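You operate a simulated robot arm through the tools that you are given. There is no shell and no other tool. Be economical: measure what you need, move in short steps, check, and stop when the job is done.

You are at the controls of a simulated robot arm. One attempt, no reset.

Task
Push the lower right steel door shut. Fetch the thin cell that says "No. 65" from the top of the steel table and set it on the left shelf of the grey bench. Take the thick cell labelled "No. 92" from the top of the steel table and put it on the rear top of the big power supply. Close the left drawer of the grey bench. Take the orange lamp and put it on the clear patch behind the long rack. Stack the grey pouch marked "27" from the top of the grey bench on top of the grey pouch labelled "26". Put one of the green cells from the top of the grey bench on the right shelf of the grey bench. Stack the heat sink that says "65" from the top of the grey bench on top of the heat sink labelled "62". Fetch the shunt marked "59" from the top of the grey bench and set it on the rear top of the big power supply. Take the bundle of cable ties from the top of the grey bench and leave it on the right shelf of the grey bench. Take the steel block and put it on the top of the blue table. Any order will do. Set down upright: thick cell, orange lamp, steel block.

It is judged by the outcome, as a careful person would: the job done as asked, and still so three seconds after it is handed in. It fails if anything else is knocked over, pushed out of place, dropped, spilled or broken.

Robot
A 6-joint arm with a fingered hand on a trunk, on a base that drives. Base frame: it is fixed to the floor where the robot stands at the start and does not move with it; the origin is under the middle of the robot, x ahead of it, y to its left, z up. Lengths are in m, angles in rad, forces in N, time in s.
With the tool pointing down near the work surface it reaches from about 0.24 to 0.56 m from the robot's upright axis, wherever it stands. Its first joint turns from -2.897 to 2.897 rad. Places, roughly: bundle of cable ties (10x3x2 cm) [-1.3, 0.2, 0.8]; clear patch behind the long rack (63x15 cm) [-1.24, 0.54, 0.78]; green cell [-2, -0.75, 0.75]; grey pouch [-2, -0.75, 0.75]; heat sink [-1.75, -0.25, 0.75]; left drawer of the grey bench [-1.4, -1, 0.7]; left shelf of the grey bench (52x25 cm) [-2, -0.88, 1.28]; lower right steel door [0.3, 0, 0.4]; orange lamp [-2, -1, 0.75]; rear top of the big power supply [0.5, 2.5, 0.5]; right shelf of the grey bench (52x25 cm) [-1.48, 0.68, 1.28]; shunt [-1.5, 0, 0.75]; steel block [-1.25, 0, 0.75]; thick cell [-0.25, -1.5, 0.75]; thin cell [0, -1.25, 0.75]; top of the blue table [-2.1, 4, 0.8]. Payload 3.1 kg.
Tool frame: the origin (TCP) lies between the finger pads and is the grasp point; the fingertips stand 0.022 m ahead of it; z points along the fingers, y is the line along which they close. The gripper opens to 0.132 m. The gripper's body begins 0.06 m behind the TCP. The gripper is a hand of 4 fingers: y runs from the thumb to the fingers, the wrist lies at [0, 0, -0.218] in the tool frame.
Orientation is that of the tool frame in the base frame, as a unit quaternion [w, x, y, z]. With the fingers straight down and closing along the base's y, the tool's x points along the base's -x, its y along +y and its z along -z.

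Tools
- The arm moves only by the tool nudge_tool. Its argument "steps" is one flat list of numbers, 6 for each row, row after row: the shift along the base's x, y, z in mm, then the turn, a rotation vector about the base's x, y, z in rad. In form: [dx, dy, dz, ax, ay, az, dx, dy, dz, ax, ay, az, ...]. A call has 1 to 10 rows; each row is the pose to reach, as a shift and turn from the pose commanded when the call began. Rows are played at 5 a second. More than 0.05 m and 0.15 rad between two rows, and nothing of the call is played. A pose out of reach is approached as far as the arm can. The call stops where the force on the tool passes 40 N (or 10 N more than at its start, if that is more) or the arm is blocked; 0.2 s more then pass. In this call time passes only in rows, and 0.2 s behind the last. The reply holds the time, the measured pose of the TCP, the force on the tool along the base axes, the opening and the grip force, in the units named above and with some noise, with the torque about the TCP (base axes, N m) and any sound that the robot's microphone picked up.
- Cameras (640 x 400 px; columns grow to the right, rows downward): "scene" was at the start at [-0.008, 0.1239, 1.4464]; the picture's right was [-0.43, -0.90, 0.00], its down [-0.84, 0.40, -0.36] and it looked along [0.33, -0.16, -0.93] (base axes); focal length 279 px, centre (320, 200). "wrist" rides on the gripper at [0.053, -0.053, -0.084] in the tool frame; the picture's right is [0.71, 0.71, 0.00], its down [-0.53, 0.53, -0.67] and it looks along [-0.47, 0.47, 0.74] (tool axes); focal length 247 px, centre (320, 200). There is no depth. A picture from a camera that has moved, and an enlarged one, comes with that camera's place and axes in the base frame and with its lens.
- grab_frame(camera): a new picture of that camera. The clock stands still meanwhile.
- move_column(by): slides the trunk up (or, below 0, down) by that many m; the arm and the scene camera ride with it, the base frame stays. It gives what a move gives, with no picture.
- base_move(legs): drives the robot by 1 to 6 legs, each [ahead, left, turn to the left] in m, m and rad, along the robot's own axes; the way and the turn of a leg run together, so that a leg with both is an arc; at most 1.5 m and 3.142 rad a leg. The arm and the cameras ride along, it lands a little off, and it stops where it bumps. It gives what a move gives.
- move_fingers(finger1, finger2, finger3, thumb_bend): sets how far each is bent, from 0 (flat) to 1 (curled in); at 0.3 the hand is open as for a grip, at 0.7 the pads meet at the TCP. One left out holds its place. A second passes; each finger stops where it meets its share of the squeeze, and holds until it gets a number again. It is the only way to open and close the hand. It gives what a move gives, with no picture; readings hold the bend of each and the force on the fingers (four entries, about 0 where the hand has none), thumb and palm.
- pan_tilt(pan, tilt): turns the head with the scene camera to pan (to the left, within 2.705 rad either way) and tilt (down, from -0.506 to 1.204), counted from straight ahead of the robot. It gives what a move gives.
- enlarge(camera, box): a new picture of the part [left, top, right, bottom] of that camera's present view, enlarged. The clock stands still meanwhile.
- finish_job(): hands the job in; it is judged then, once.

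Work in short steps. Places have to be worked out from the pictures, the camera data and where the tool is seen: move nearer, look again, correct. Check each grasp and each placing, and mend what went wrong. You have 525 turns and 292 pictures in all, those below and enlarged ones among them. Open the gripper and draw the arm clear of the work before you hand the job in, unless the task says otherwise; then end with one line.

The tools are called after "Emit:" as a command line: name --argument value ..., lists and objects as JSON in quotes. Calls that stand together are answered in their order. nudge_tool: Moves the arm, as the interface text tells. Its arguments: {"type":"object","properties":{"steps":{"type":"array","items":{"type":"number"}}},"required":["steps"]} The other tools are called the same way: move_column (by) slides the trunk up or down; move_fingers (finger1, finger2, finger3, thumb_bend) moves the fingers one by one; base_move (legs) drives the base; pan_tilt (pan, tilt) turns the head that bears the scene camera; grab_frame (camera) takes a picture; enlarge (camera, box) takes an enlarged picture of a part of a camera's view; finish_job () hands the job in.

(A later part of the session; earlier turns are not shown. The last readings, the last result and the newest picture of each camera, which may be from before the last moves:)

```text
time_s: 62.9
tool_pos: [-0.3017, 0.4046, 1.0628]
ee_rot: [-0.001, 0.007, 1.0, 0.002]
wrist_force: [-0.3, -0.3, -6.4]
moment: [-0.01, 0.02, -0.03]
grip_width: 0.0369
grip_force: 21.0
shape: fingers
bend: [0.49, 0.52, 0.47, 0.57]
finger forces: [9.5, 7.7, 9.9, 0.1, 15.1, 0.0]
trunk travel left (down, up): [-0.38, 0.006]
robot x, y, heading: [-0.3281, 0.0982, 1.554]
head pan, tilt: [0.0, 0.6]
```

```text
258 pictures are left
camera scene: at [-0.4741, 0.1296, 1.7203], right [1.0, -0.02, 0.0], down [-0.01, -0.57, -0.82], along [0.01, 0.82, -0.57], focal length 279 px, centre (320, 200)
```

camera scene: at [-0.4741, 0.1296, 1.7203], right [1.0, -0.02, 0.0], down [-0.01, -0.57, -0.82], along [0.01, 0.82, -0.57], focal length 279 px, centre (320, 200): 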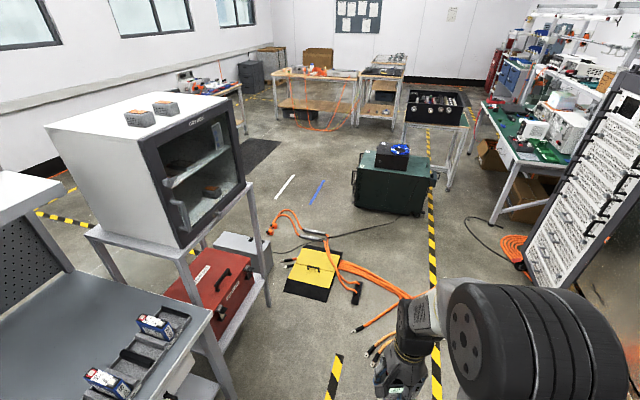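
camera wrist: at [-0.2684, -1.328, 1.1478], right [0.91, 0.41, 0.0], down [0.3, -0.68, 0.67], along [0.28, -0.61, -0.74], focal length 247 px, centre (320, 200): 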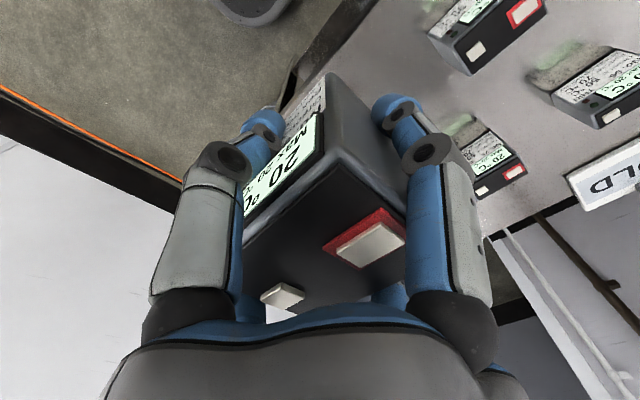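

Emit:
enlarge --camera "scene" --box '[200, 190, 480, 370]'

```text
2.22 times, centred on (340, 280) of scene
camera zoom: at [-0.4741, 0.1296, 1.7203], right [1.0, -0.02, 0.0], down [-0.01, -0.57, -0.82], along [0.01, 0.82, -0.57], focal length 620 px, centre (276, 22)
```

zoom: 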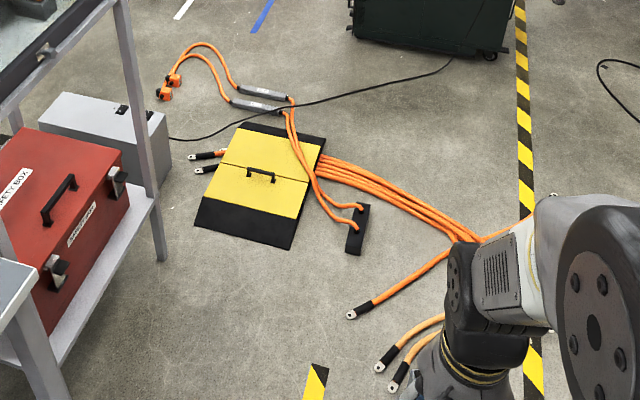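

Orange cables and a cable ramp block the direct way. Rather than driving over them, I'll check the route around the bench's left end. Drive to its south-west and look west.

Emit:
base_move --legs '[[0, 0, 1.588], [0.3, 0.9, 0], [0.37, 0.8, 0]]'

Emit:
pan_tilt --pan 0.2 --tilt 0.5

Emit:
grab_frame --camera "scene"

```text
time_s: 75.8
tool_pos: [-1.3151, -1.5379, 1.0631]
ee_rot: [-0.002, -0.703, 0.711, 0.001]
wrist_force: [0.2, 0.1, -7.0]
moment: [0.04, 0.0, -0.01]
grip_width: 0.0366
grip_force: 21.2
shape: fingers
bend: [0.49, 0.52, 0.47, 0.57]
finger forces: [9.1, 7.9, 9.7, 0.0, 14.4, 0.0]
trunk travel left (down, up): [-0.38, 0.006]
robot x, y, heading: [-1.008, -1.5636, 3.126]
head pan, tilt: [0.0, 0.6]
```

```text
time_s: 76.5
tool_pos: [-1.3161, -1.5383, 1.0632]
ee_rot: [-0.001, -0.703, 0.711, -0.001]
wrist_force: [-0.1, -0.3, -7.0]
moment: [0.01, 0.01, 0.02]
grip_width: 0.0365
grip_force: 20.9
shape: fingers
bend: [0.49, 0.52, 0.47, 0.57]
finger forces: [9.2, 7.6, 9.7, 0.0, 14.6, 0.0]
trunk travel left (down, up): [-0.38, 0.006]
robot x, y, heading: [-1.0091, -1.5649, 3.124]
head pan, tilt: [0.201, 0.499]
```

```text
256 pictures are left
camera scene: at [-1.04, -1.7294, 1.7295], right [-0.18, 0.98, 0.0], down [0.47, 0.09, -0.88], along [-0.86, -0.16, -0.48], focal length 279 px, centre (320, 200)
```

scene: 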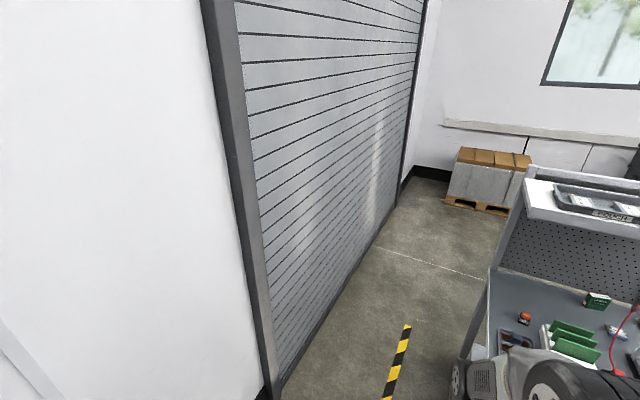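

The gap between bench end and shutter is about 0.75 m wide; passable. Align with it and drive through.

Emit:
base_move --legs '[[0, 0, -0.36], [0.1, 0.4, 0], [0.8, 0, 0]]'

Emit:
pan_tilt --pan -0.9 --tilt 0.5

Emit:
grab_frame --camera "scene"

```text
time_s: 84.1
tool_pos: [-2.2669, -1.4664, 1.0642]
ee_rot: [-0.001, -0.557, 0.831, 0.0]
wrist_force: [-0.1, 0.9, -5.9]
moment: [-0.01, 0.04, 0.01]
grip_width: 0.0366
grip_force: 20.5
shape: fingers
bend: [0.49, 0.52, 0.47, 0.57]
finger forces: [9.0, 7.8, 9.6, 0.0, 14.4, 0.0]
trunk travel left (down, up): [-0.38, 0.006]
robot x, y, heading: [-1.9923, -1.6024, 2.751]
head pan, tilt: [0.201, 0.499]
```

```text
time_s: 85.4
tool_pos: [-2.267, -1.4665, 1.0636]
ee_rot: [-0.001, -0.556, 0.831, 0.001]
wrist_force: [0.0, 0.4, -6.1]
moment: [0.0, 0.01, 0.03]
grip_width: 0.0366
grip_force: 20.7
shape: fingers
bend: [0.49, 0.52, 0.47, 0.57]
finger forces: [9.1, 7.8, 9.6, 0.1, 14.5, 0.0]
trunk travel left (down, up): [-0.38, 0.006]
robot x, y, heading: [-1.9908, -1.6031, 2.753]
head pan, tilt: [-0.901, 0.499]
```

```text
255 pictures are left
camera scene: at [-2.0164, -1.6764, 1.7295], right [0.96, 0.27, 0.0], down [0.13, -0.46, -0.88], along [-0.24, 0.84, -0.48], focal length 279 px, centre (320, 200)
```

scene: 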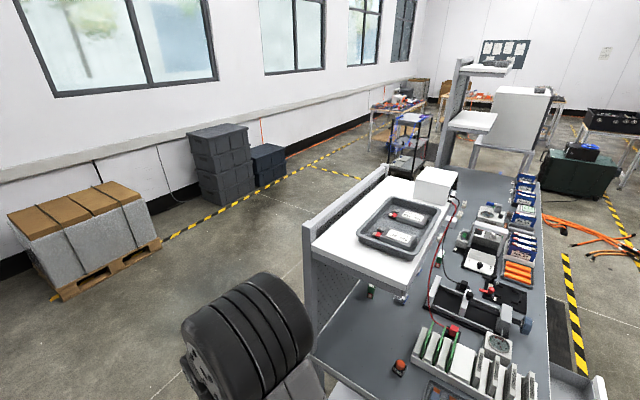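

Clear aisle behind the bench. Continue around and north.

Emit:
base_move --legs '[[0.75, 0, 0], [0, 0, -1.253], [1.4, 0, 0], [1.4, 0, 0]]'

Emit:
pan_tilt --pan -0.3 --tilt 0.5

Emit:
grab_frame --camera "scene"

```text
time_s: 105.7
tool_pos: [-2.4029, 1.7692, 1.0625]
ee_rot: [-0.001, 0.041, 0.999, 0.001]
wrist_force: [0.0, -0.5, -6.1]
moment: [-0.03, 0.02, 0.03]
grip_width: 0.0365
grip_force: 20.5
shape: fingers
bend: [0.49, 0.52, 0.47, 0.57]
finger forces: [8.9, 7.9, 9.5, 0.1, 14.1, 0.0]
trunk travel left (down, up): [-0.38, 0.006]
robot x, y, heading: [-2.4533, 1.4643, 1.486]
head pan, tilt: [-0.901, 0.499]
```

```text
time_s: 106.7
tool_pos: [-2.4039, 1.77, 1.063]
ee_rot: [-0.002, 0.042, 0.999, 0.0]
wrist_force: [-0.1, -0.4, -6.9]
moment: [-0.04, 0.01, 0.0]
grip_width: 0.0361
grip_force: 20.0
shape: fingers
bend: [0.49, 0.52, 0.47, 0.57]
finger forces: [8.9, 7.8, 9.4, 0.1, 14.2, 0.0]
trunk travel left (down, up): [-0.38, 0.006]
robot x, y, heading: [-2.4532, 1.4632, 1.486]
head pan, tilt: [-0.3, 0.499]
```

```text
254 pictures are left
camera scene: at [-2.5681, 1.5031, 1.7295], right [0.93, -0.38, 0.0], down [-0.18, -0.44, -0.88], along [0.33, 0.81, -0.48], focal length 279 px, centre (320, 200)
```

scene: 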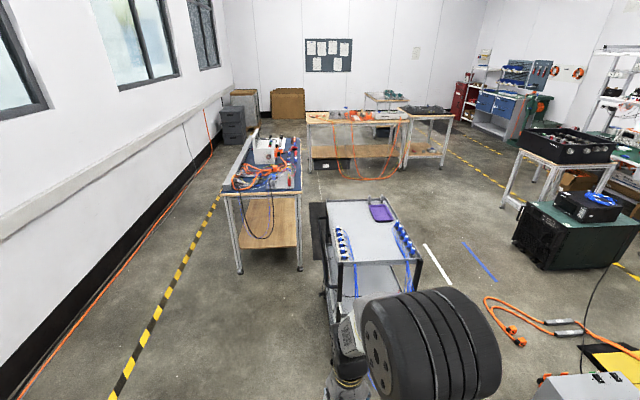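

Emit:
pan_tilt --pan -1.0 --tilt 0.7

Emit:
grab_frame --camera "scene"

```text
time_s: 107.8
tool_pos: [-2.4045, 1.7704, 1.0632]
ee_rot: [0.0, 0.04, 0.999, 0.001]
wrist_force: [0.3, -0.1, -6.7]
moment: [0.0, 0.0, -0.01]
grip_width: 0.0363
grip_force: 19.8
shape: fingers
bend: [0.49, 0.52, 0.47, 0.57]
finger forces: [9.0, 7.8, 9.4, 0.0, 14.2, 0.0]
trunk travel left (down, up): [-0.38, 0.006]
robot x, y, heading: [-2.4531, 1.4646, 1.489]
head pan, tilt: [-1.0, 0.7]
```

```text
253 pictures are left
camera scene: at [-2.5273, 1.4586, 1.7118], right [0.47, -0.88, 0.0], down [-0.57, -0.3, -0.76], along [0.68, 0.36, -0.64], focal length 279 px, centre (320, 200)
```

scene: 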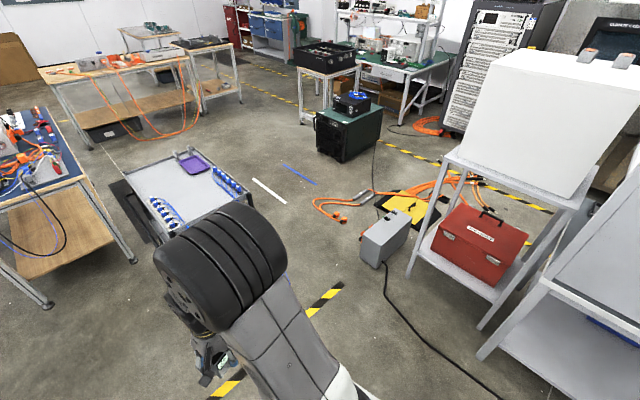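

There's a ~0.8 m gap between cart and grey box. Drive through it toward the power supply.

Emit:
base_move --legs '[[0, 0, -0.989], [1.22, 0.03, 0], [0, 0, 0.5], [0.7, 0.05, 0]]'

Emit:
pan_tilt --pan -1.0 --tilt 0.6

Emit:
grab_frame --camera "scene"

```text
time_s: 121.4
tool_pos: [-0.8453, 2.9352, 1.0639]
ee_rot: [-0.001, 0.284, 0.959, 0.001]
wrist_force: [0.1, 0.7, -6.2]
moment: [0.02, 0.03, 0.0]
grip_width: 0.0358
grip_force: 20.3
shape: fingers
bend: [0.49, 0.52, 0.47, 0.58]
finger forces: [8.7, 7.9, 9.2, 0.1, 13.8, 0.1]
trunk travel left (down, up): [-0.38, 0.006]
robot x, y, heading: [-1.0353, 2.6915, 0.989]
head pan, tilt: [-1.0, 0.7]
```

```text
time_s: 122.1
tool_pos: [-0.8458, 2.9347, 1.0628]
ee_rot: [0.0, 0.285, 0.959, 0.001]
wrist_force: [0.6, -0.6, -5.9]
moment: [0.0, 0.04, 0.01]
grip_width: 0.0362
grip_force: 19.6
shape: fingers
bend: [0.49, 0.52, 0.47, 0.58]
finger forces: [8.6, 7.9, 9.3, 0.1, 13.7, 0.0]
trunk travel left (down, up): [-0.38, 0.006]
robot x, y, heading: [-1.0353, 2.6938, 0.994]
head pan, tilt: [-1.0, 0.6]
```

```text
252 pictures are left
camera scene: at [-1.0989, 2.7222, 1.7204], right [-0.01, -1.0, 0.0], down [-0.57, 0.01, -0.82], along [0.82, -0.01, -0.57], focal length 279 px, centre (320, 200)
```

scene: 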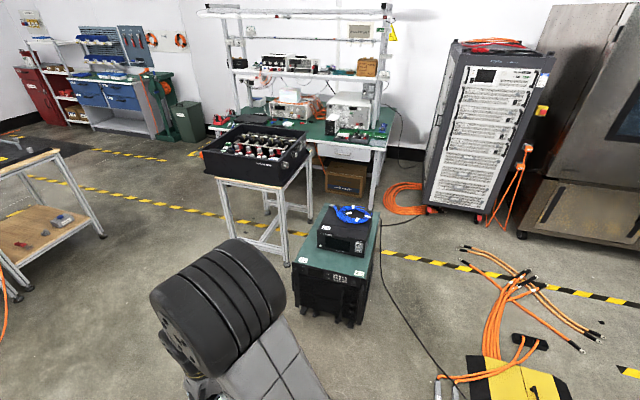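

The power supply's rear is its east half, behind the black box. I need a view of the north/east sides; move to its northwest.

Emit:
base_move --legs '[[0, 0, -0.99], [0.5, 0.6, 0]]'

Emit:
pan_tilt --pan 0 --tilt 0.7

Emit:
grab_frame --camera "scene"

```text
time_s: 128.8
tool_pos: [-0.2215, 3.247, 1.0643]
ee_rot: [0.001, 0.712, 0.703, 0.001]
wrist_force: [0.3, -0.5, -6.0]
moment: [0.01, 0.04, -0.02]
grip_width: 0.0358
grip_force: 19.2
shape: fingers
bend: [0.49, 0.52, 0.47, 0.58]
finger forces: [8.6, 8.1, 9.1, 0.1, 13.4, 0.0]
trunk travel left (down, up): [-0.38, 0.006]
robot x, y, heading: [-0.5308, 3.2734, -0.017]
head pan, tilt: [-1.0, 0.6]
```

```text
time_s: 130.1
tool_pos: [-0.2225, 3.2476, 1.0632]
ee_rot: [0.0, 0.711, 0.703, 0.001]
wrist_force: [-0.1, -0.4, -6.3]
moment: [-0.01, 0.04, 0.01]
grip_width: 0.0357
grip_force: 19.6
shape: fingers
bend: [0.49, 0.52, 0.47, 0.58]
finger forces: [8.5, 7.9, 9.2, 0.1, 13.6, 0.1]
trunk travel left (down, up): [-0.38, 0.006]
robot x, y, heading: [-0.5281, 3.2747, -0.013]
head pan, tilt: [0.0, 0.7]
```

```text
251 pictures are left
camera scene: at [-0.4992, 3.4222, 1.7118], right [-0.02, -1.0, 0.0], down [-0.64, 0.01, -0.76], along [0.76, -0.01, -0.64], focal length 279 px, centre (320, 200)
```

scene: 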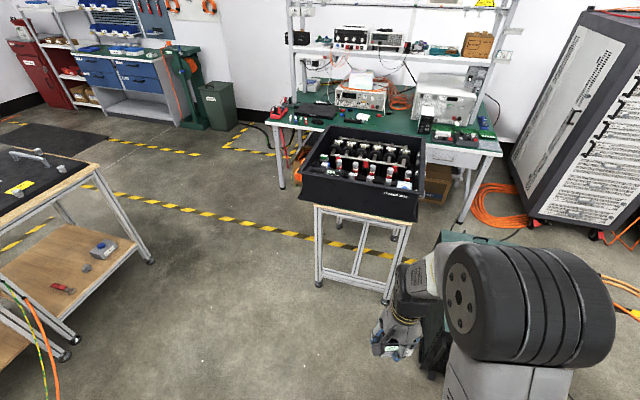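

The north side of the supply between it and the tray table is tight. Move in carefully, then look down to measure clearances.

Emit:
base_move --legs '[[0, 0, -1.15], [0.2, 0.5, 0]]'

Emit:
pan_tilt --pan 0.5 --tilt 1.0

Emit:
grab_frame --camera "scene"

```text
time_s: 136.1
tool_pos: [0.1105, 3.0022, 1.0633]
ee_rot: [0.001, 0.979, 0.203, 0.001]
wrist_force: [0.8, 1.1, -6.7]
moment: [0.04, -0.02, 0.01]
grip_width: 0.0357
grip_force: 19.2
shape: fingers
bend: [0.49, 0.52, 0.47, 0.58]
finger forces: [8.4, 8.2, 9.0, 0.0, 13.4, 0.1]
trunk travel left (down, up): [-0.38, 0.006]
robot x, y, heading: [0.0086, 3.2931, -1.167]
head pan, tilt: [0.0, 0.7]
```

```text
time_s: 137.0
tool_pos: [0.1111, 3.0029, 1.0641]
ee_rot: [0.001, 0.979, 0.203, 0.001]
wrist_force: [0.4, -0.8, -6.6]
moment: [0.06, 0.05, -0.02]
grip_width: 0.0356
grip_force: 19.9
shape: fingers
bend: [0.49, 0.52, 0.47, 0.58]
finger forces: [8.5, 8.1, 9.1, 0.0, 13.3, 0.1]
trunk travel left (down, up): [-0.38, 0.006]
robot x, y, heading: [0.011, 3.2936, -1.158]
head pan, tilt: [0.499, 1.0]
```

```text
250 pictures are left
camera scene: at [0.1781, 3.3637, 1.6884], right [-0.62, -0.79, 0.0], down [-0.66, 0.52, -0.54], along [0.43, -0.33, -0.84], focal length 279 px, centre (320, 200)
```

scene: 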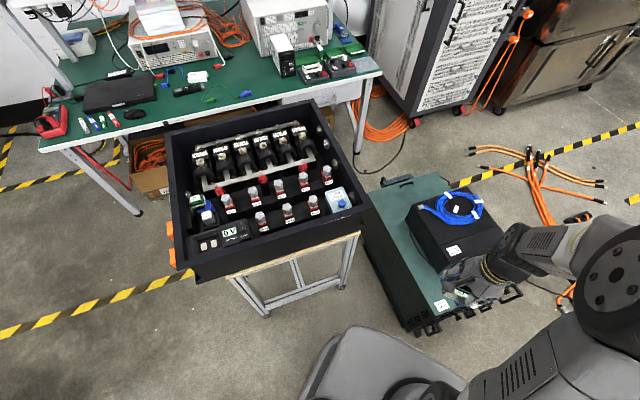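

Test how far the arm can actually reach out along its heading at this height (high above everything).

Emit:
nudge_tool --steps '[18, -41, 0, 0, 0, 0, 36, -82, 0, 0, 0, 0, 54, -124, 0, 0, 0, 0, 72, -165, 0, 0, 0, 0, 90, -206, 0, 0, 0, 0, 108, -248, 0, 0, 0, 0, 126, -289, 0, 0, 0, 0]'

```text
time_s: 138.6
tool_pos: [0.2164, 2.7632, 1.0609]
ee_rot: [-0.001, 0.979, 0.203, 0.0]
wrist_force: [-0.1, 0.0, -6.5]
moment: [0.02, 0.01, -0.02]
grip_width: 0.0355
grip_force: 19.9
shape: fingers
bend: [0.49, 0.51, 0.47, 0.58]
finger forces: [8.5, 7.8, 9.4, 0.1, 14.1, 0.1]
out of reach, approached as far as the arm can: row 6, 7
trunk travel left (down, up): [-0.38, 0.006]
robot x, y, heading: [0.0107, 3.2905, -1.164]
head pan, tilt: [0.499, 1.0]
```

Emit:
nudge_tool --steps '[0, 0, 40, 0, 0, 0, 0, 0, 80, 0, 0, 0, 0, 0, 120, 0, 0, 0, 8, -18, 120, 0, 0, 0, 16, -36, 120, 0, 0, 0, 24, -54, 120, 0, 0, 0, 32, -72, 120, 0, 0, 0]'

```text
time_s: 140.2
tool_pos: [0.2142, 2.7771, 1.1664]
ee_rot: [0.0, 0.979, 0.204, 0.0]
wrist_force: [-0.4, 0.4, -7.2]
moment: [0.02, 0.02, -0.03]
grip_width: 0.035
grip_force: 19.6
shape: fingers
bend: [0.49, 0.51, 0.47, 0.58]
finger forces: [8.5, 7.8, 9.3, 0.0, 13.5, 0.0]
out of reach, approached as far as the arm can: row 1, 2, 3, 4, 5, 6, 7
trunk travel left (down, up): [-0.38, 0.006]
robot x, y, heading: [0.0117, 3.2975, -1.166]
head pan, tilt: [0.499, 1.0]
```

Emit:
nudge_tool --steps '[-4, 9, -45, 0, 0, 0, -4, 9, -90, 0, 0, 0, -4, 9, -135, 0, 0, 0, -4, 9, -180, 0, 0, 0, -4, 9, -225, 0, 0, 0, 4, -9, -225, 0, 0, 0, 12, -27, -225, 0, 0, 0, 20, -45, -225, 0, 0, 0]'

```text
time_s: 142.0
tool_pos: [0.2165, 2.7694, 0.9418]
ee_rot: [-0.001, 0.979, 0.204, 0.001]
wrist_force: [-0.4, 0.7, -6.8]
moment: [0.04, -0.01, -0.03]
grip_width: 0.0349
grip_force: 19.3
shape: fingers
bend: [0.49, 0.51, 0.47, 0.58]
finger forces: [8.4, 8.4, 9.2, 0.1, 13.3, 0.0]
out of reach, approached as far as the arm can: row 7, 8
trunk travel left (down, up): [-0.38, 0.006]
robot x, y, heading: [0.011, 3.2997, -1.168]
head pan, tilt: [0.499, 1.0]
```

Reach limit is ~0.57 m. Zoom on the supply's rear top to measure the free zone precisely.

Emit:
enlarge --camera "scene" --box '[330, 130, 570, 350]'

Emit:
grab_frame --camera "wrist"

```text
1.82 times, centred on (450, 240) of scene
camera zoom: at [0.1786, 3.3631, 1.6884], right [-0.62, -0.79, 0.0], down [-0.66, 0.52, -0.54], along [0.43, -0.33, -0.84], focal length 507 px, centre (84, 127)
```

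zoom: 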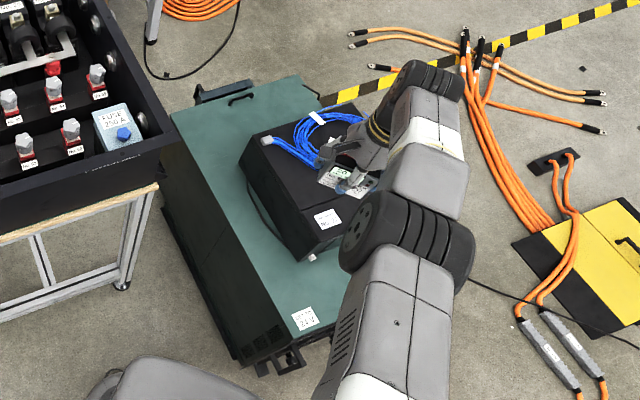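

```text
248 pictures are left
camera wrist: at [0.2444, 2.8414, 1.0255], right [0.93, -0.37, 0.0], down [-0.27, -0.69, 0.67], along [-0.24, -0.62, -0.74], focal length 247 px, centre (320, 200)
```

wrist: 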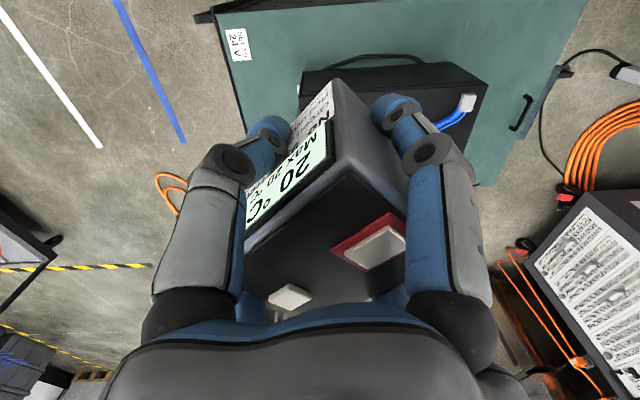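

Rear zone is ~21×40 cm behind the box (box ends ~0.42 m from front). Turn square to the supply and edge in.

Emit:
base_move --legs '[[0, 0, -0.75], [0.05, 0.22, 0]]'

Emit:
pan_tilt --pan 0.6 --tilt 1.2

Emit:
grab_frame --camera "scene"

```text
time_s: 145.7
tool_pos: [-0.0021, 2.6493, 0.9426]
ee_rot: [0.001, 0.986, -0.166, 0.001]
wrist_force: [0.5, 0.5, -7.6]
moment: [0.03, -0.02, 0.02]
grip_width: 0.0348
grip_force: 19.5
shape: fingers
bend: [0.49, 0.51, 0.47, 0.59]
finger forces: [8.3, 8.3, 9.1, 0.0, 12.6, 0.0]
trunk travel left (down, up): [-0.38, 0.006]
robot x, y, heading: [0.1997, 3.1734, -1.909]
head pan, tilt: [0.499, 1.0]
```

```text
time_s: 146.4
tool_pos: [-0.0031, 2.6506, 0.9416]
ee_rot: [0.0, 0.986, -0.167, 0.0]
wrist_force: [-0.7, 1.0, -6.5]
moment: [0.04, 0.02, 0.0]
grip_width: 0.0347
grip_force: 19.3
shape: fingers
bend: [0.49, 0.51, 0.47, 0.59]
finger forces: [8.1, 8.3, 9.1, 0.0, 12.7, 0.1]
trunk travel left (down, up): [-0.38, 0.006]
robot x, y, heading: [0.1979, 3.1742, -1.907]
head pan, tilt: [0.6, 1.201]
```

```text
247 pictures are left
camera scene: at [0.3755, 3.1263, 1.6759], right [-0.97, -0.26, 0.0], down [-0.24, 0.9, -0.36], along [0.09, -0.35, -0.93], focal length 279 px, centre (320, 200)
```

scene: 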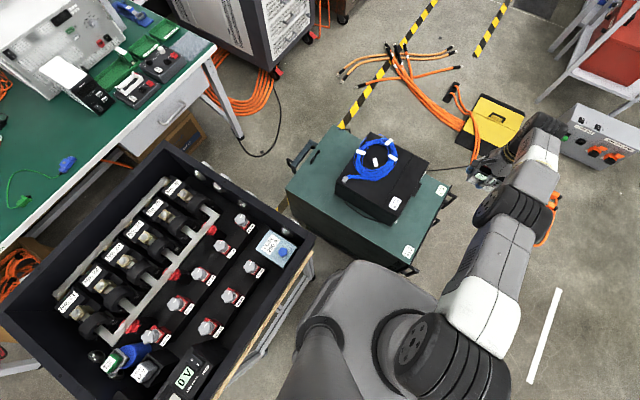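

Gaps: ~8 cm to the supply, ~10 cm to the tray-table leg. Move in a bit more.

Emit:
base_move --legs '[[0.045, 0.07, 0]]'

Emit:
nudge_tool --steps '[20, 15, 30, 0, 0, 0, 50, 20, 55, 0, 0, 0, 95, 15, 55, 0, 0, 0, 140, 0, 55, 0, 0, 0, 185, -15, 55, 0, 0, 0, 230, -30, 55, 0, 0, 0]'

```text
time_s: 147.6
tool_pos: [0.051, 2.5897, 0.9402]
ee_rot: [-0.001, 0.992, -0.129, 0.002]
wrist_force: [-0.8, 1.3, -6.9]
moment: [0.04, -0.04, -0.01]
grip_width: 0.0347
grip_force: 18.9
shape: fingers
bend: [0.49, 0.51, 0.47, 0.59]
finger forces: [8.1, 8.7, 8.9, 0.0, 12.8, 0.0]
trunk travel left (down, up): [-0.38, 0.006]
robot x, y, heading: [0.2154, 3.1283, -1.833]
head pan, tilt: [0.6, 1.201]
stopped in leg 1: the robot was blocked; the commanded pose is now the measured one
```

```text
time_s: 149.0
tool_pos: [0.2844, 2.5654, 0.9985]
ee_rot: [0.0, 0.992, -0.129, 0.001]
wrist_force: [0.5, -0.9, -6.2]
moment: [0.03, -0.05, 0.02]
grip_width: 0.0346
grip_force: 19.4
shape: fingers
bend: [0.49, 0.51, 0.47, 0.59]
finger forces: [8.0, 8.9, 8.4, 0.1, 12.4, 0.1]
out of reach, approached as far as the arm can: row 6
trunk travel left (down, up): [-0.38, 0.006]
robot x, y, heading: [0.2122, 3.129, -1.831]
head pan, tilt: [0.6, 1.201]
```

Blocked by something. Look immediately.

Emit:
grab_frame --camera "scene"

```text
246 pictures are left
camera scene: at [0.3934, 3.0927, 1.6755], right [-0.94, -0.33, 0.0], down [-0.31, 0.88, -0.36], along [0.12, -0.34, -0.93], focal length 279 px, centre (320, 200)
```

scene: 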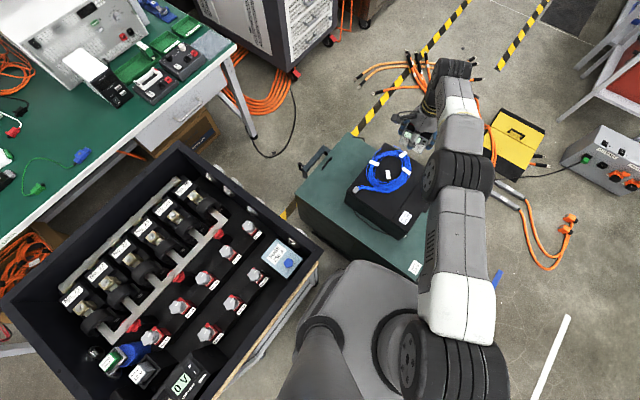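

The supply hasn't moved (corner still at (0.64,2.67)); the base corner touched it. Back off slightly and shift left a little.

Emit:
base_move --legs '[[-0.02, 0, 0], [0, 0, -0.08], [0, 0.035, 0]]'

Emit:
grab_frame --camera "scene"

```text
time_s: 150.6
tool_pos: [0.2436, 2.5821, 0.9972]
ee_rot: [-0.001, 0.986, -0.167, 0.0]
wrist_force: [-0.7, 1.1, -6.7]
moment: [0.06, -0.01, 0.03]
grip_width: 0.0345
grip_force: 18.8
shape: fingers
bend: [0.49, 0.51, 0.47, 0.59]
finger forces: [8.0, 8.9, 8.5, 0.0, 12.4, 0.0]
trunk travel left (down, up): [-0.38, 0.006]
robot x, y, heading: [0.2222, 3.1473, -1.912]
head pan, tilt: [0.6, 1.201]
stopped in leg 3: the robot was blocked; the commanded pose is now the measured one
```

```text
245 pictures are left
camera scene: at [0.3953, 3.0975, 1.6757], right [-0.97, -0.26, 0.0], down [-0.24, 0.9, -0.36], along [0.09, -0.35, -0.93], focal length 279 px, centre (320, 200)
```

scene: 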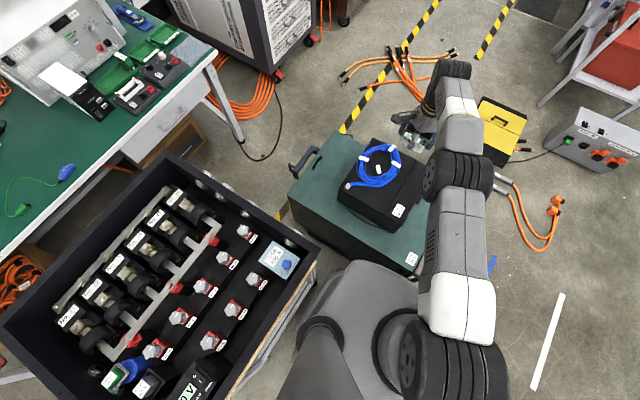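

Leg clearance is used up; stay here. Target on the rear zone: (0.508,2.653), ~0.57 m away—just reachable. Shift right 1 cm off the leg, then swing the hand over.

Emit:
base_move --legs '[[0, -0.01, 0]]'

Emit:
nudge_tool --steps '[45, 12, 0, 0, 0, 0, 90, 24, 0, 0, 0, 0, 135, 36, 0, 0, 0, 0, 180, 50, 0, 0, 0, 0, 225, 62, 0, 0, 0, 0, 270, 75, 0, 0, 0, 0]'

Emit:
grab_frame --camera "scene"

Emit:
grab_frame --camera "wrist"

```text
time_s: 151.4
tool_pos: [0.2358, 2.5834, 0.9982]
ee_rot: [-0.002, 0.986, -0.168, 0.001]
wrist_force: [-0.5, 0.0, -6.4]
moment: [0.06, 0.03, 0.03]
grip_width: 0.0346
grip_force: 18.6
shape: fingers
bend: [0.49, 0.51, 0.47, 0.59]
finger forces: [8.0, 8.9, 8.5, 0.0, 12.4, 0.1]
trunk travel left (down, up): [-0.38, 0.006]
robot x, y, heading: [0.2086, 3.1492, -1.91]
head pan, tilt: [0.6, 1.201]
```

```text
time_s: 152.8
tool_pos: [0.496, 2.6715, 0.9988]
ee_rot: [-0.001, 0.986, -0.168, 0.0]
wrist_force: [0.3, -0.3, -6.7]
moment: [0.05, -0.05, 0.02]
grip_width: 0.0344
grip_force: 19.2
shape: fingers
bend: [0.49, 0.51, 0.47, 0.59]
finger forces: [7.7, 9.4, 7.7, 0.1, 12.0, 0.0]
out of reach, approached as far as the arm can: row 6
trunk travel left (down, up): [-0.38, 0.006]
robot x, y, heading: [0.2084, 3.149, -1.908]
head pan, tilt: [0.6, 1.201]
```

```text
244 pictures are left
camera scene: at [0.3871, 3.103, 1.6756], right [-0.97, -0.26, 0.0], down [-0.24, 0.9, -0.36], along [0.09, -0.35, -0.93], focal length 279 px, centre (320, 200)
```

scene: 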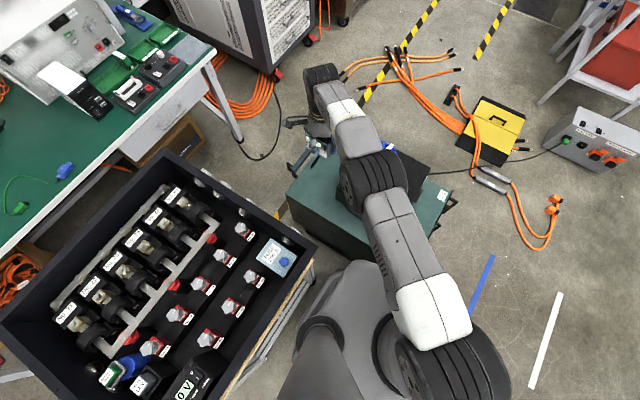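

```text
243 pictures are left
camera wrist: at [0.5656, 2.7042, 1.0825], right [0.43, -0.9, 0.0], down [-0.67, -0.32, 0.67], along [-0.6, -0.29, -0.74], focal length 247 px, centre (320, 200)
```

wrist: 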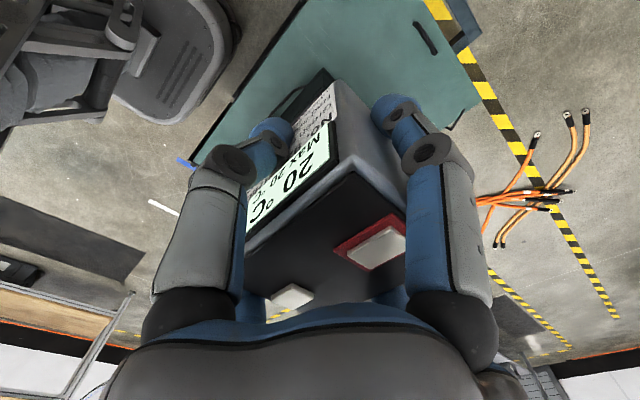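

Nearly there. Lower the trunk in stages and check clearance to the black box.

Emit:
move_column --by -0.25

Emit:
nudge_tool --steps '[5, -8, -10, -0.05, -0.03, 0, 12, -19, -20, -0.083, -0.05, 0]'

Emit:
grab_frame --camera "scene"

Emit:
grab_frame --camera "wrist"

```text
time_s: 155.4
tool_pos: [0.4958, 2.6702, 0.7499]
ee_rot: [0.0, 0.986, -0.167, 0.0]
wrist_force: [0.0, -0.5, -6.1]
moment: [0.04, -0.02, 0.03]
grip_width: 0.0343
grip_force: 18.2
shape: fingers
bend: [0.49, 0.51, 0.47, 0.59]
finger forces: [7.8, 9.4, 7.7, 0.1, 12.0, 0.0]
trunk travel left (down, up): [-0.13, 0.256]
robot x, y, heading: [0.2092, 3.1489, -1.911]
head pan, tilt: [0.6, 1.201]
```

```text
time_s: 156.0
tool_pos: [0.5077, 2.6508, 0.7304]
ee_rot: [0.037, 0.985, -0.167, 0.031]
wrist_force: [0.2, -0.3, -7.0]
moment: [0.02, -0.02, -0.01]
grip_width: 0.0346
grip_force: 18.1
shape: fingers
bend: [0.49, 0.51, 0.47, 0.59]
finger forces: [7.6, 9.4, 7.9, 0.0, 12.0, 0.1]
trunk travel left (down, up): [-0.13, 0.256]
robot x, y, heading: [0.2122, 3.1453, -1.912]
head pan, tilt: [0.6, 1.201]
```

```text
242 pictures are left
camera scene: at [0.3859, 3.1013, 1.4261], right [-0.97, -0.26, 0.0], down [-0.24, 0.9, -0.36], along [0.09, -0.35, -0.93], focal length 279 px, centre (320, 200)
```

scene: 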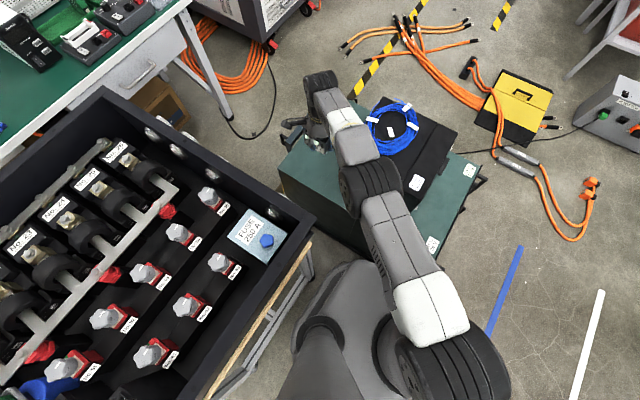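

```text
241 pictures are left
camera wrist: at [0.5722, 2.6917, 0.814], right [0.43, -0.9, 0.1], down [-0.7, -0.27, 0.66], along [-0.56, -0.35, -0.75], focal length 247 px, centre (320, 200)
```

wrist: 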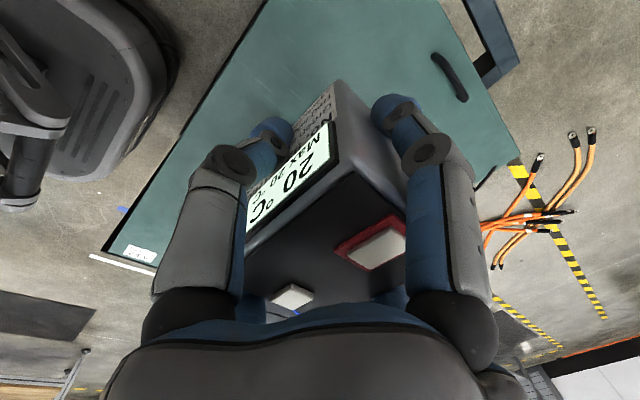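

Alignment good (about 6 cm inside the north edge, behind the box). Lower further until contact.

Emit:
move_column --by -0.12

Emit:
nudge_tool --steps '[0, 0, -12, 0, 0, 0, 0, 0, -22, 0, 0, 0, 0, 0, -30, 0, 0, 0, 0, 0, -36, 0, 0, 0, 0, 0, -41, 0, 0, 0]'

```text
time_s: 157.5
tool_pos: [0.5074, 2.6518, 0.6093]
ee_rot: [0.035, 0.985, -0.168, 0.033]
wrist_force: [-0.4, -0.4, -6.3]
moment: [0.04, -0.01, 0.01]
grip_width: 0.0342
grip_force: 18.0
shape: fingers
bend: [0.49, 0.51, 0.47, 0.59]
finger forces: [7.6, 9.5, 7.7, 0.1, 12.1, 0.0]
trunk travel left (down, up): [-0.01, 0.376]
robot x, y, heading: [0.2093, 3.1471, -1.913]
head pan, tilt: [0.6, 1.201]
```

```text
time_s: 158.7
tool_pos: [0.5034, 2.6556, 0.5695]
ee_rot: [0.036, 0.985, -0.167, 0.031]
wrist_force: [0.0, -0.4, -6.6]
moment: [0.04, 0.02, -0.03]
grip_width: 0.0342
grip_force: 17.4
shape: fingers
bend: [0.49, 0.51, 0.47, 0.59]
finger forces: [7.4, 9.4, 7.7, 0.0, 11.9, 0.0]
out of reach, approached as far as the arm can: row 2, 4, 5
trunk travel left (down, up): [-0.01, 0.376]
robot x, y, heading: [0.209, 3.1477, -1.916]
head pan, tilt: [0.6, 1.201]
```

Emit:
nudge_tool --steps '[-3, 5, -5, 0, 0, 0, -3, 5, -10, 0, 0, 0, -3, 5, -15, 0, 0, 0, -3, 5, -20, 0, 0, 0]'

Emit:
grab_frame --camera "wrist"

```text
time_s: 159.7
tool_pos: [0.5008, 2.6623, 0.5496]
ee_rot: [0.037, 0.985, -0.167, 0.032]
wrist_force: [-0.4, 0.1, -6.9]
moment: [0.1, -0.01, 0.0]
grip_width: 0.0342
grip_force: 17.7
shape: fingers
bend: [0.49, 0.51, 0.47, 0.59]
finger forces: [7.5, 9.5, 7.7, 0.0, 12.1, 0.0]
trunk travel left (down, up): [-0.01, 0.376]
robot x, y, heading: [0.2101, 3.1465, -1.91]
head pan, tilt: [0.6, 1.201]
```

```text
240 pictures are left
camera wrist: at [0.5656, 2.7016, 0.6336], right [0.43, -0.9, 0.1], down [-0.7, -0.27, 0.66], along [-0.56, -0.35, -0.75], focal length 247 px, centre (320, 200)
```

wrist: 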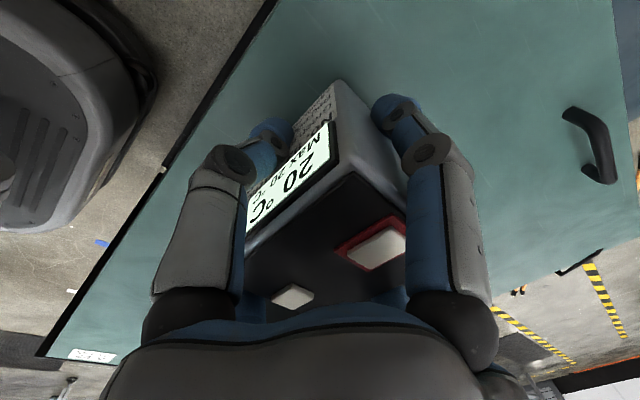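

Emit:
nudge_tool --steps '[0, 0, -6, 0, 0, 0, 0, 0, -12, 0, 0, 0, -1, 2, -18, 0, 0, 0, -2, 4, -24, 0, 0, 0, -3, 6, -30, 0, 0, 0, -3, 6, -36, 0, 0, 0]'

```text
time_s: 161.2
tool_pos: [0.502, 2.6646, 0.523]
ee_rot: [0.044, 0.984, -0.167, 0.039]
wrist_force: [-0.9, 4.9, 17.2]
moment: [1.03, 0.73, -0.1]
grip_width: 0.0338
grip_force: 27.3
shape: fingers
bend: [0.48, 0.51, 0.46, 0.59]
finger forces: [15.3, 14.2, 8.5, 0.0, 17.1, 0.0]
trunk travel left (down, up): [-0.01, 0.376]
robot x, y, heading: [0.209, 3.1492, -1.912]
head pan, tilt: [0.6, 1.201]
stopped in row 6: the force on the tool passed its limit at 42 N (the readings are from after the stop); the commanded pose is now the measured one
```

Contact felt (supply top ≈0.464); cell is ~3 cm inside the edge. Release gently.

Emit:
move_fingers --finger1 0.4 --finger2 0.4 --finger3 0.4 --thumb_bend 0.4

Emit:
grab_frame --camera "wrist"

```text
time_s: 162.2
tool_pos: [0.5023, 2.6639, 0.5201]
ee_rot: [0.043, 0.984, -0.168, 0.037]
wrist_force: [0.5, -1.1, -0.6]
moment: [-0.02, -0.01, 0.0]
grip_width: 0.0646
grip_force: 0.1
shape: fingers
bend: [0.4, 0.4, 0.4, 0.4]
finger forces: [0.0, 0.1, 0.0, 0.0, 0.0, 0.0]
trunk travel left (down, up): [-0.01, 0.376]
robot x, y, heading: [0.2138, 3.1481, -1.913]
head pan, tilt: [0.6, 1.201]
```

```text
239 pictures are left
camera wrist: at [0.5653, 2.7057, 0.6046], right [0.43, -0.9, 0.11], down [-0.71, -0.26, 0.65], along [-0.56, -0.36, -0.75], focal length 247 px, centre (320, 200)
```

wrist: 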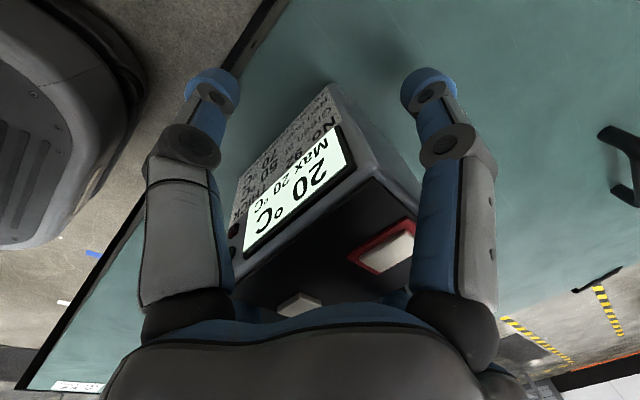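

Cell is standing flat. Retract along the tool axis, then raise the trunk.

Emit:
nudge_tool --steps '[-1, 2, 20, 0, 0, 0, -2, 4, 45, 0, 0, 0, -4, 7, 75, 0, 0, 0, -5, 10, 110, 0, 0, 0]'

Emit:
move_column --by 0.37

Emit:
grab_frame --camera "wrist"

```text
time_s: 163.2
tool_pos: [0.5137, 2.6516, 0.6189]
ee_rot: [0.043, 0.984, -0.168, 0.038]
wrist_force: [0.9, 0.0, 0.1]
moment: [0.03, -0.01, 0.01]
grip_width: 0.0644
grip_force: 0.1
shape: fingers
bend: [0.4, 0.4, 0.4, 0.4]
finger forces: [0.0, 0.1, 0.0, 0.1, 0.0, 0.0]
out of reach, approached as far as the arm can: row 1, 2, 3, 4
trunk travel left (down, up): [-0.01, 0.376]
robot x, y, heading: [0.2083, 3.1481, -1.911]
head pan, tilt: [0.6, 1.201]
```

```text
time_s: 166.7
tool_pos: [0.5115, 2.6517, 0.9898]
ee_rot: [0.043, 0.984, -0.167, 0.038]
wrist_force: [-1.1, 0.1, -0.5]
moment: [0.01, 0.02, 0.02]
grip_width: 0.0646
grip_force: 0.1
shape: fingers
bend: [0.4, 0.4, 0.4, 0.4]
finger forces: [0.1, 0.0, 0.1, 0.0, 0.0, 0.1]
trunk travel left (down, up): [-0.38, 0.006]
robot x, y, heading: [0.2119, 3.1473, -1.913]
head pan, tilt: [0.6, 1.201]
```

```text
238 pictures are left
camera wrist: at [0.5755, 2.6931, 1.0734], right [0.43, -0.9, 0.11], down [-0.71, -0.26, 0.65], along [-0.56, -0.36, -0.75], focal length 247 px, centre (320, 200)
```

wrist: 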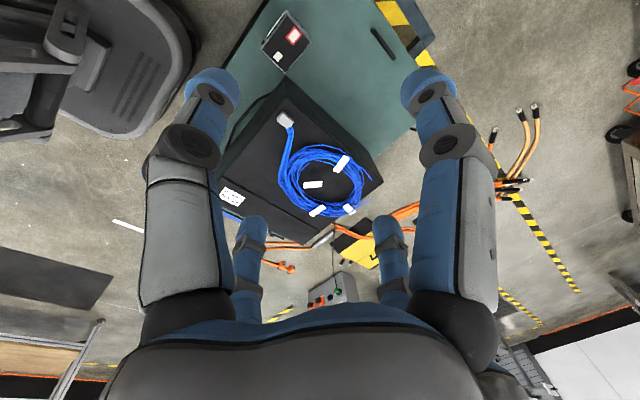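

Cell 92 is upright on the rear top. Retract the arm and drive back out the way I came.

Emit:
nudge_tool --steps '[-40, 20, 0, 0.04, 0.03, 0, -80, 40, 10, 0.085, 0.05, 0, -120, 60, 20, 0.085, 0.05, 0, -160, 80, 30, 0.085, 0.05, 0, -200, 100, 40, 0.085, 0.05, 0, -240, 120, 50, 0.085, 0.05, 0, -280, 140, 60, 0.085, 0.05, 0, -320, 160, 70, 0.085, 0.05, 0, -360, 180, 75, 0.085, 0.05, 0, -400, 194, 75, 0.085, 0.05, 0]'

Emit:
base_move --legs '[[-0.02, -0.1, 0], [-0.2, -0.5, 0], [0, -0.6, 0]]'

```text
time_s: 168.9
tool_pos: [0.3816, 2.6097, 1.027]
ee_rot: [0.003, 0.986, -0.167, 0.005]
wrist_force: [-0.2, -0.5, 0.0]
moment: [0.0, 0.01, -0.01]
grip_width: 0.0646
grip_force: 0.0
shape: fingers
bend: [0.4, 0.4, 0.4, 0.4]
finger forces: [0.0, 0.0, 0.0, 0.1, 0.0, 0.0]
out of reach, approached as far as the arm can: row 1, 2, 3, 4, 5, 6, 7, 8, 9, 10
trunk travel left (down, up): [-0.38, 0.006]
robot x, y, heading: [0.2099, 3.1489, -1.915]
head pan, tilt: [0.6, 1.201]
```

```text
time_s: 175.8
tool_pos: [-0.6816, 3.2153, 1.0266]
ee_rot: [0.004, 0.986, -0.164, 0.006]
wrist_force: [-0.6, 0.0, -0.8]
moment: [-0.01, 0.01, -0.01]
grip_width: 0.0645
grip_force: 0.0
shape: fingers
bend: [0.4, 0.4, 0.4, 0.4]
finger forces: [0.0, 0.0, 0.0, 0.1, 0.1, 0.0]
trunk travel left (down, up): [-0.38, 0.006]
robot x, y, heading: [-0.8581, 3.7534, -1.903]
head pan, tilt: [0.6, 1.201]
```

Arm partially retracted. From here, look at the blue table for later planning, and retract the arm fully.

Emit:
nudge_tool --steps '[-40, 20, 10, 0, 0, 0, -80, 45, 20, 0, 0, 0, -110, 75, 30, 0, 0, 0, -140, 105, 40, 0, 0, 0, -165, 140, 40, 0, 0, 0, -190, 175, 40, 0, 0, 0, -210, 210, 40, 0, 0, 0]'

Emit:
pan_tilt --pan -1.3 --tilt 0.6

Emit:
grab_frame --camera "scene"

```text
time_s: 177.4
tool_pos: [-0.7597, 3.1941, 1.0529]
ee_rot: [0.004, 0.986, -0.164, 0.005]
wrist_force: [0.2, -0.1, 0.0]
moment: [-0.01, 0.0, 0.05]
grip_width: 0.0647
grip_force: 0.1
shape: fingers
bend: [0.4, 0.4, 0.4, 0.4]
finger forces: [0.1, 0.1, 0.0, 0.0, 0.0, 0.0]
out of reach, approached as far as the arm can: row 1, 2, 3, 4, 5, 6, 7
trunk travel left (down, up): [-0.38, 0.006]
robot x, y, heading: [-0.8561, 3.7476, -1.904]
head pan, tilt: [0.6, 1.201]
```

```text
time_s: 179.3
tool_pos: [-0.7583, 3.1948, 1.0531]
ee_rot: [0.004, 0.986, -0.164, 0.006]
wrist_force: [-0.2, 0.1, 0.3]
moment: [0.01, 0.0, 0.0]
grip_width: 0.0649
grip_force: 0.1
shape: fingers
bend: [0.4, 0.4, 0.4, 0.4]
finger forces: [0.1, 0.0, 0.1, 0.1, 0.0, 0.0]
trunk travel left (down, up): [-0.38, 0.006]
robot x, y, heading: [-0.8609, 3.7562, -1.906]
head pan, tilt: [-1.3, 0.6]
```

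```text
237 pictures are left
camera scene: at [-0.7849, 3.7661, 1.7204], right [0.06, 1.0, 0.0], down [0.56, -0.04, -0.82], along [-0.82, 0.05, -0.57], focal length 279 px, centre (320, 200)
```

scene: 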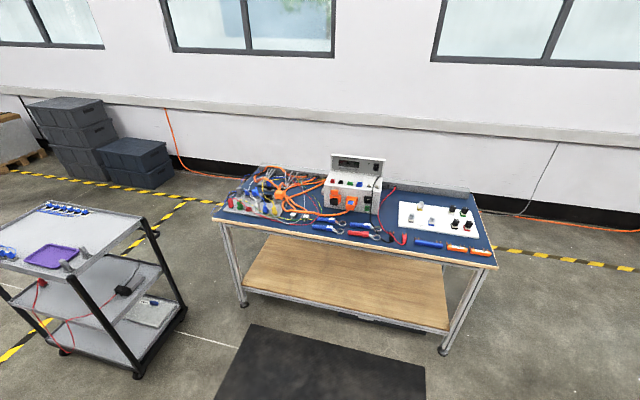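

Emit:
nudge_tool --steps '[-15, 40, 0, 0, 0, 0, -30, 80, 0, 0, 0, 0, -45, 120, 0, 0, 0, 0, -60, 160, 0, 0, 0, 0, -75, 200, 0, 0, 0, 0, -90, 240, 0, 0, 0, 0]'

Emit:
enlarge --camera "scene" --box '[200, 150, 500, 290]'

```text
time_s: 180.7
tool_pos: [-0.7849, 3.191, 1.054]
ee_rot: [0.003, 0.986, -0.165, 0.005]
wrist_force: [0.4, 0.2, -0.5]
moment: [0.03, 0.01, 0.01]
grip_width: 0.0646
grip_force: 0.1
shape: fingers
bend: [0.4, 0.4, 0.4, 0.4]
finger forces: [0.1, 0.0, 0.1, 0.0, 0.0, 0.1]
out of reach, approached as far as the arm can: row 1, 2, 3, 4, 5, 6
trunk travel left (down, up): [-0.38, 0.006]
robot x, y, heading: [-0.8573, 3.7525, -1.904]
head pan, tilt: [-1.3, 0.6]
```

```text
2.13 times, centred on (350, 220) of scene
camera zoom: at [-0.785, 3.7662, 1.7204], right [0.06, 1.0, 0.0], down [0.56, -0.04, -0.83], along [-0.82, 0.05, -0.56], focal length 595 px, centre (256, 157)
```

zoom: 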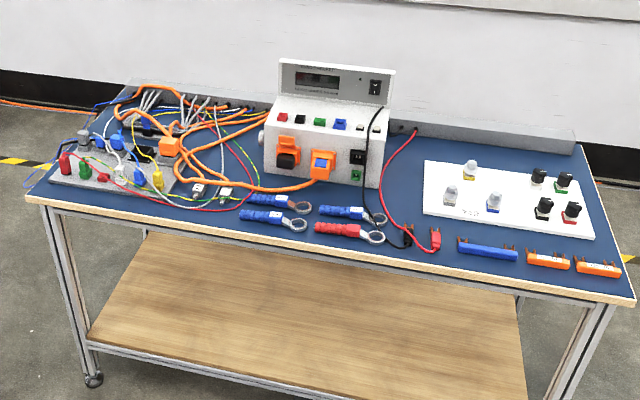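

The arm is at its stretched singularity and the commanded point is off. Bring the commanded pose back in front of the robot, lowering to break the singularity.

Emit:
nudge_tool --steps '[20, -40, -15, 0, 0, 0, 40, -80, -30, 0, 0, 0, 60, -120, -45, 0, 0, 0, 80, -160, -60, 0, 0, 0, 100, -200, -75, 0, 0, 0, 120, -240, -90, 0, 0, 0, 140, -280, -105, 0, 0, 0, 160, -320, -120, 0, 0, 0, 180, -360, -135, 0, 0, 0, 200, -400, -150, 0, 0, 0]'

```text
time_s: 182.9
tool_pos: [-0.6997, 3.2126, 0.9727]
ee_rot: [0.004, 0.986, -0.165, 0.005]
wrist_force: [-0.4, 0.3, -0.4]
moment: [0.0, 0.02, 0.0]
grip_width: 0.0647
grip_force: 0.0
shape: fingers
bend: [0.4, 0.4, 0.4, 0.4]
finger forces: [0.1, 0.0, 0.2, 0.1, 0.1, 0.0]
out of reach, approached as far as the arm can: row 1, 2, 3, 4, 5, 6, 7, 8, 9, 10
trunk travel left (down, up): [-0.38, 0.006]
robot x, y, heading: [-0.8566, 3.7486, -1.91]
head pan, tilt: [-1.3, 0.6]
```

Emit:
nudge_tool --steps '[-3, 10, -20, 0, 0, 0, -6, 20, -40, 0, 0, 0, -9, 30, -60, 0, 0, 0, -12, 40, -80, 0, 0, 0]'

```text
time_s: 183.9
tool_pos: [-0.7185, 3.2412, 0.8918]
ee_rot: [0.004, 0.986, -0.164, 0.006]
wrist_force: [1.0, 0.5, 0.0]
moment: [0.02, 0.01, 0.01]
grip_width: 0.0644
grip_force: 0.1
shape: fingers
bend: [0.4, 0.4, 0.4, 0.4]
finger forces: [0.1, 0.0, 0.0, 0.0, 0.0, 0.1]
trunk travel left (down, up): [-0.38, 0.006]
robot x, y, heading: [-0.8597, 3.7503, -1.904]
head pan, tilt: [-1.3, 0.6]
```

Free of the singularity. Now retract properly.

Emit:
nudge_tool --steps '[-30, 26, 15, 0, 0, 0, -60, 52, 30, 0, 0, 0, -90, 78, 50, 0, 0, 0, -120, 104, 70, 0, 0, 0, -150, 130, 90, 0, 0, 0, -180, 156, 110, 0, 0, 0, -210, 180, 130, 0, 0, 0, -240, 205, 150, 0, 0, 0]'

```text
time_s: 185.7
tool_pos: [-0.9623, 3.4405, 1.0437]
ee_rot: [0.005, 0.986, -0.165, 0.006]
wrist_force: [0.3, 0.9, 0.0]
moment: [-0.01, -0.01, 0.0]
grip_width: 0.0645
grip_force: 0.0
shape: fingers
bend: [0.4, 0.4, 0.4, 0.4]
finger forces: [0.1, 0.1, 0.1, 0.0, 0.0, 0.0]
trunk travel left (down, up): [-0.38, 0.006]
robot x, y, heading: [-0.859, 3.7556, -1.902]
head pan, tilt: [-1.3, 0.6]
```

Arm stowed. Drive back through the gap to the rear side of the bench and look at the bench top from there.

Emit:
base_move --legs '[[1.05, 0.12, 0], [0.71, -0.1, 0], [0.888, -0.62, 0], [0, 0, 1.53]]'

Emit:
pan_tilt --pan -0.6 --tilt 0.6

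Emit:
grab_frame --camera "scene"

```text
time_s: 203.7
tool_pos: [-1.9842, 1.304, 1.0432]
ee_rot: [-0.002, 0.825, 0.566, 0.007]
wrist_force: [-0.1, 0.4, -0.9]
moment: [0.04, -0.01, 0.0]
grip_width: 0.0645
grip_force: 0.1
shape: fingers
bend: [0.4, 0.4, 0.4, 0.4]
finger forces: [0.1, 0.0, 0.2, 0.0, 0.0, 0.0]
trunk travel left (down, up): [-0.38, 0.006]
robot x, y, heading: [-2.2943, 1.4225, -0.37]
head pan, tilt: [-1.3, 0.6]
```

```text
time_s: 204.7
tool_pos: [-1.984, 1.3036, 1.0438]
ee_rot: [-0.002, 0.825, 0.566, 0.007]
wrist_force: [0.2, -0.8, 0.4]
moment: [0.01, -0.01, 0.01]
grip_width: 0.0643
grip_force: 0.1
shape: fingers
bend: [0.4, 0.4, 0.4, 0.4]
finger forces: [0.1, 0.1, 0.1, 0.0, 0.1, 0.1]
trunk travel left (down, up): [-0.38, 0.006]
robot x, y, heading: [-2.2929, 1.4197, -0.371]
head pan, tilt: [-0.6, 0.6]
```

```text
235 pictures are left
camera scene: at [-2.2437, 1.506, 1.7204], right [-0.83, -0.56, 0.0], down [-0.32, 0.47, -0.83], along [0.46, -0.68, -0.56], focal length 279 px, centre (320, 200)
```

scene: 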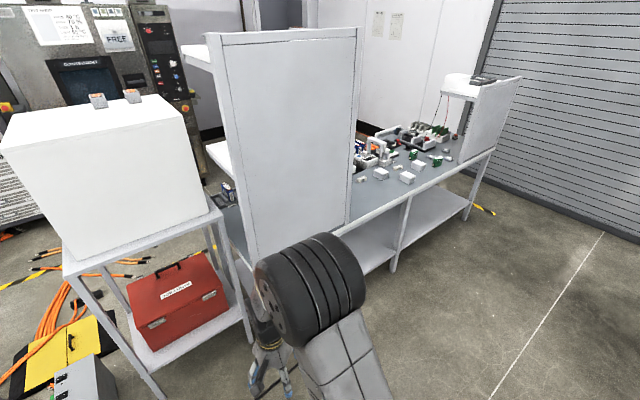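

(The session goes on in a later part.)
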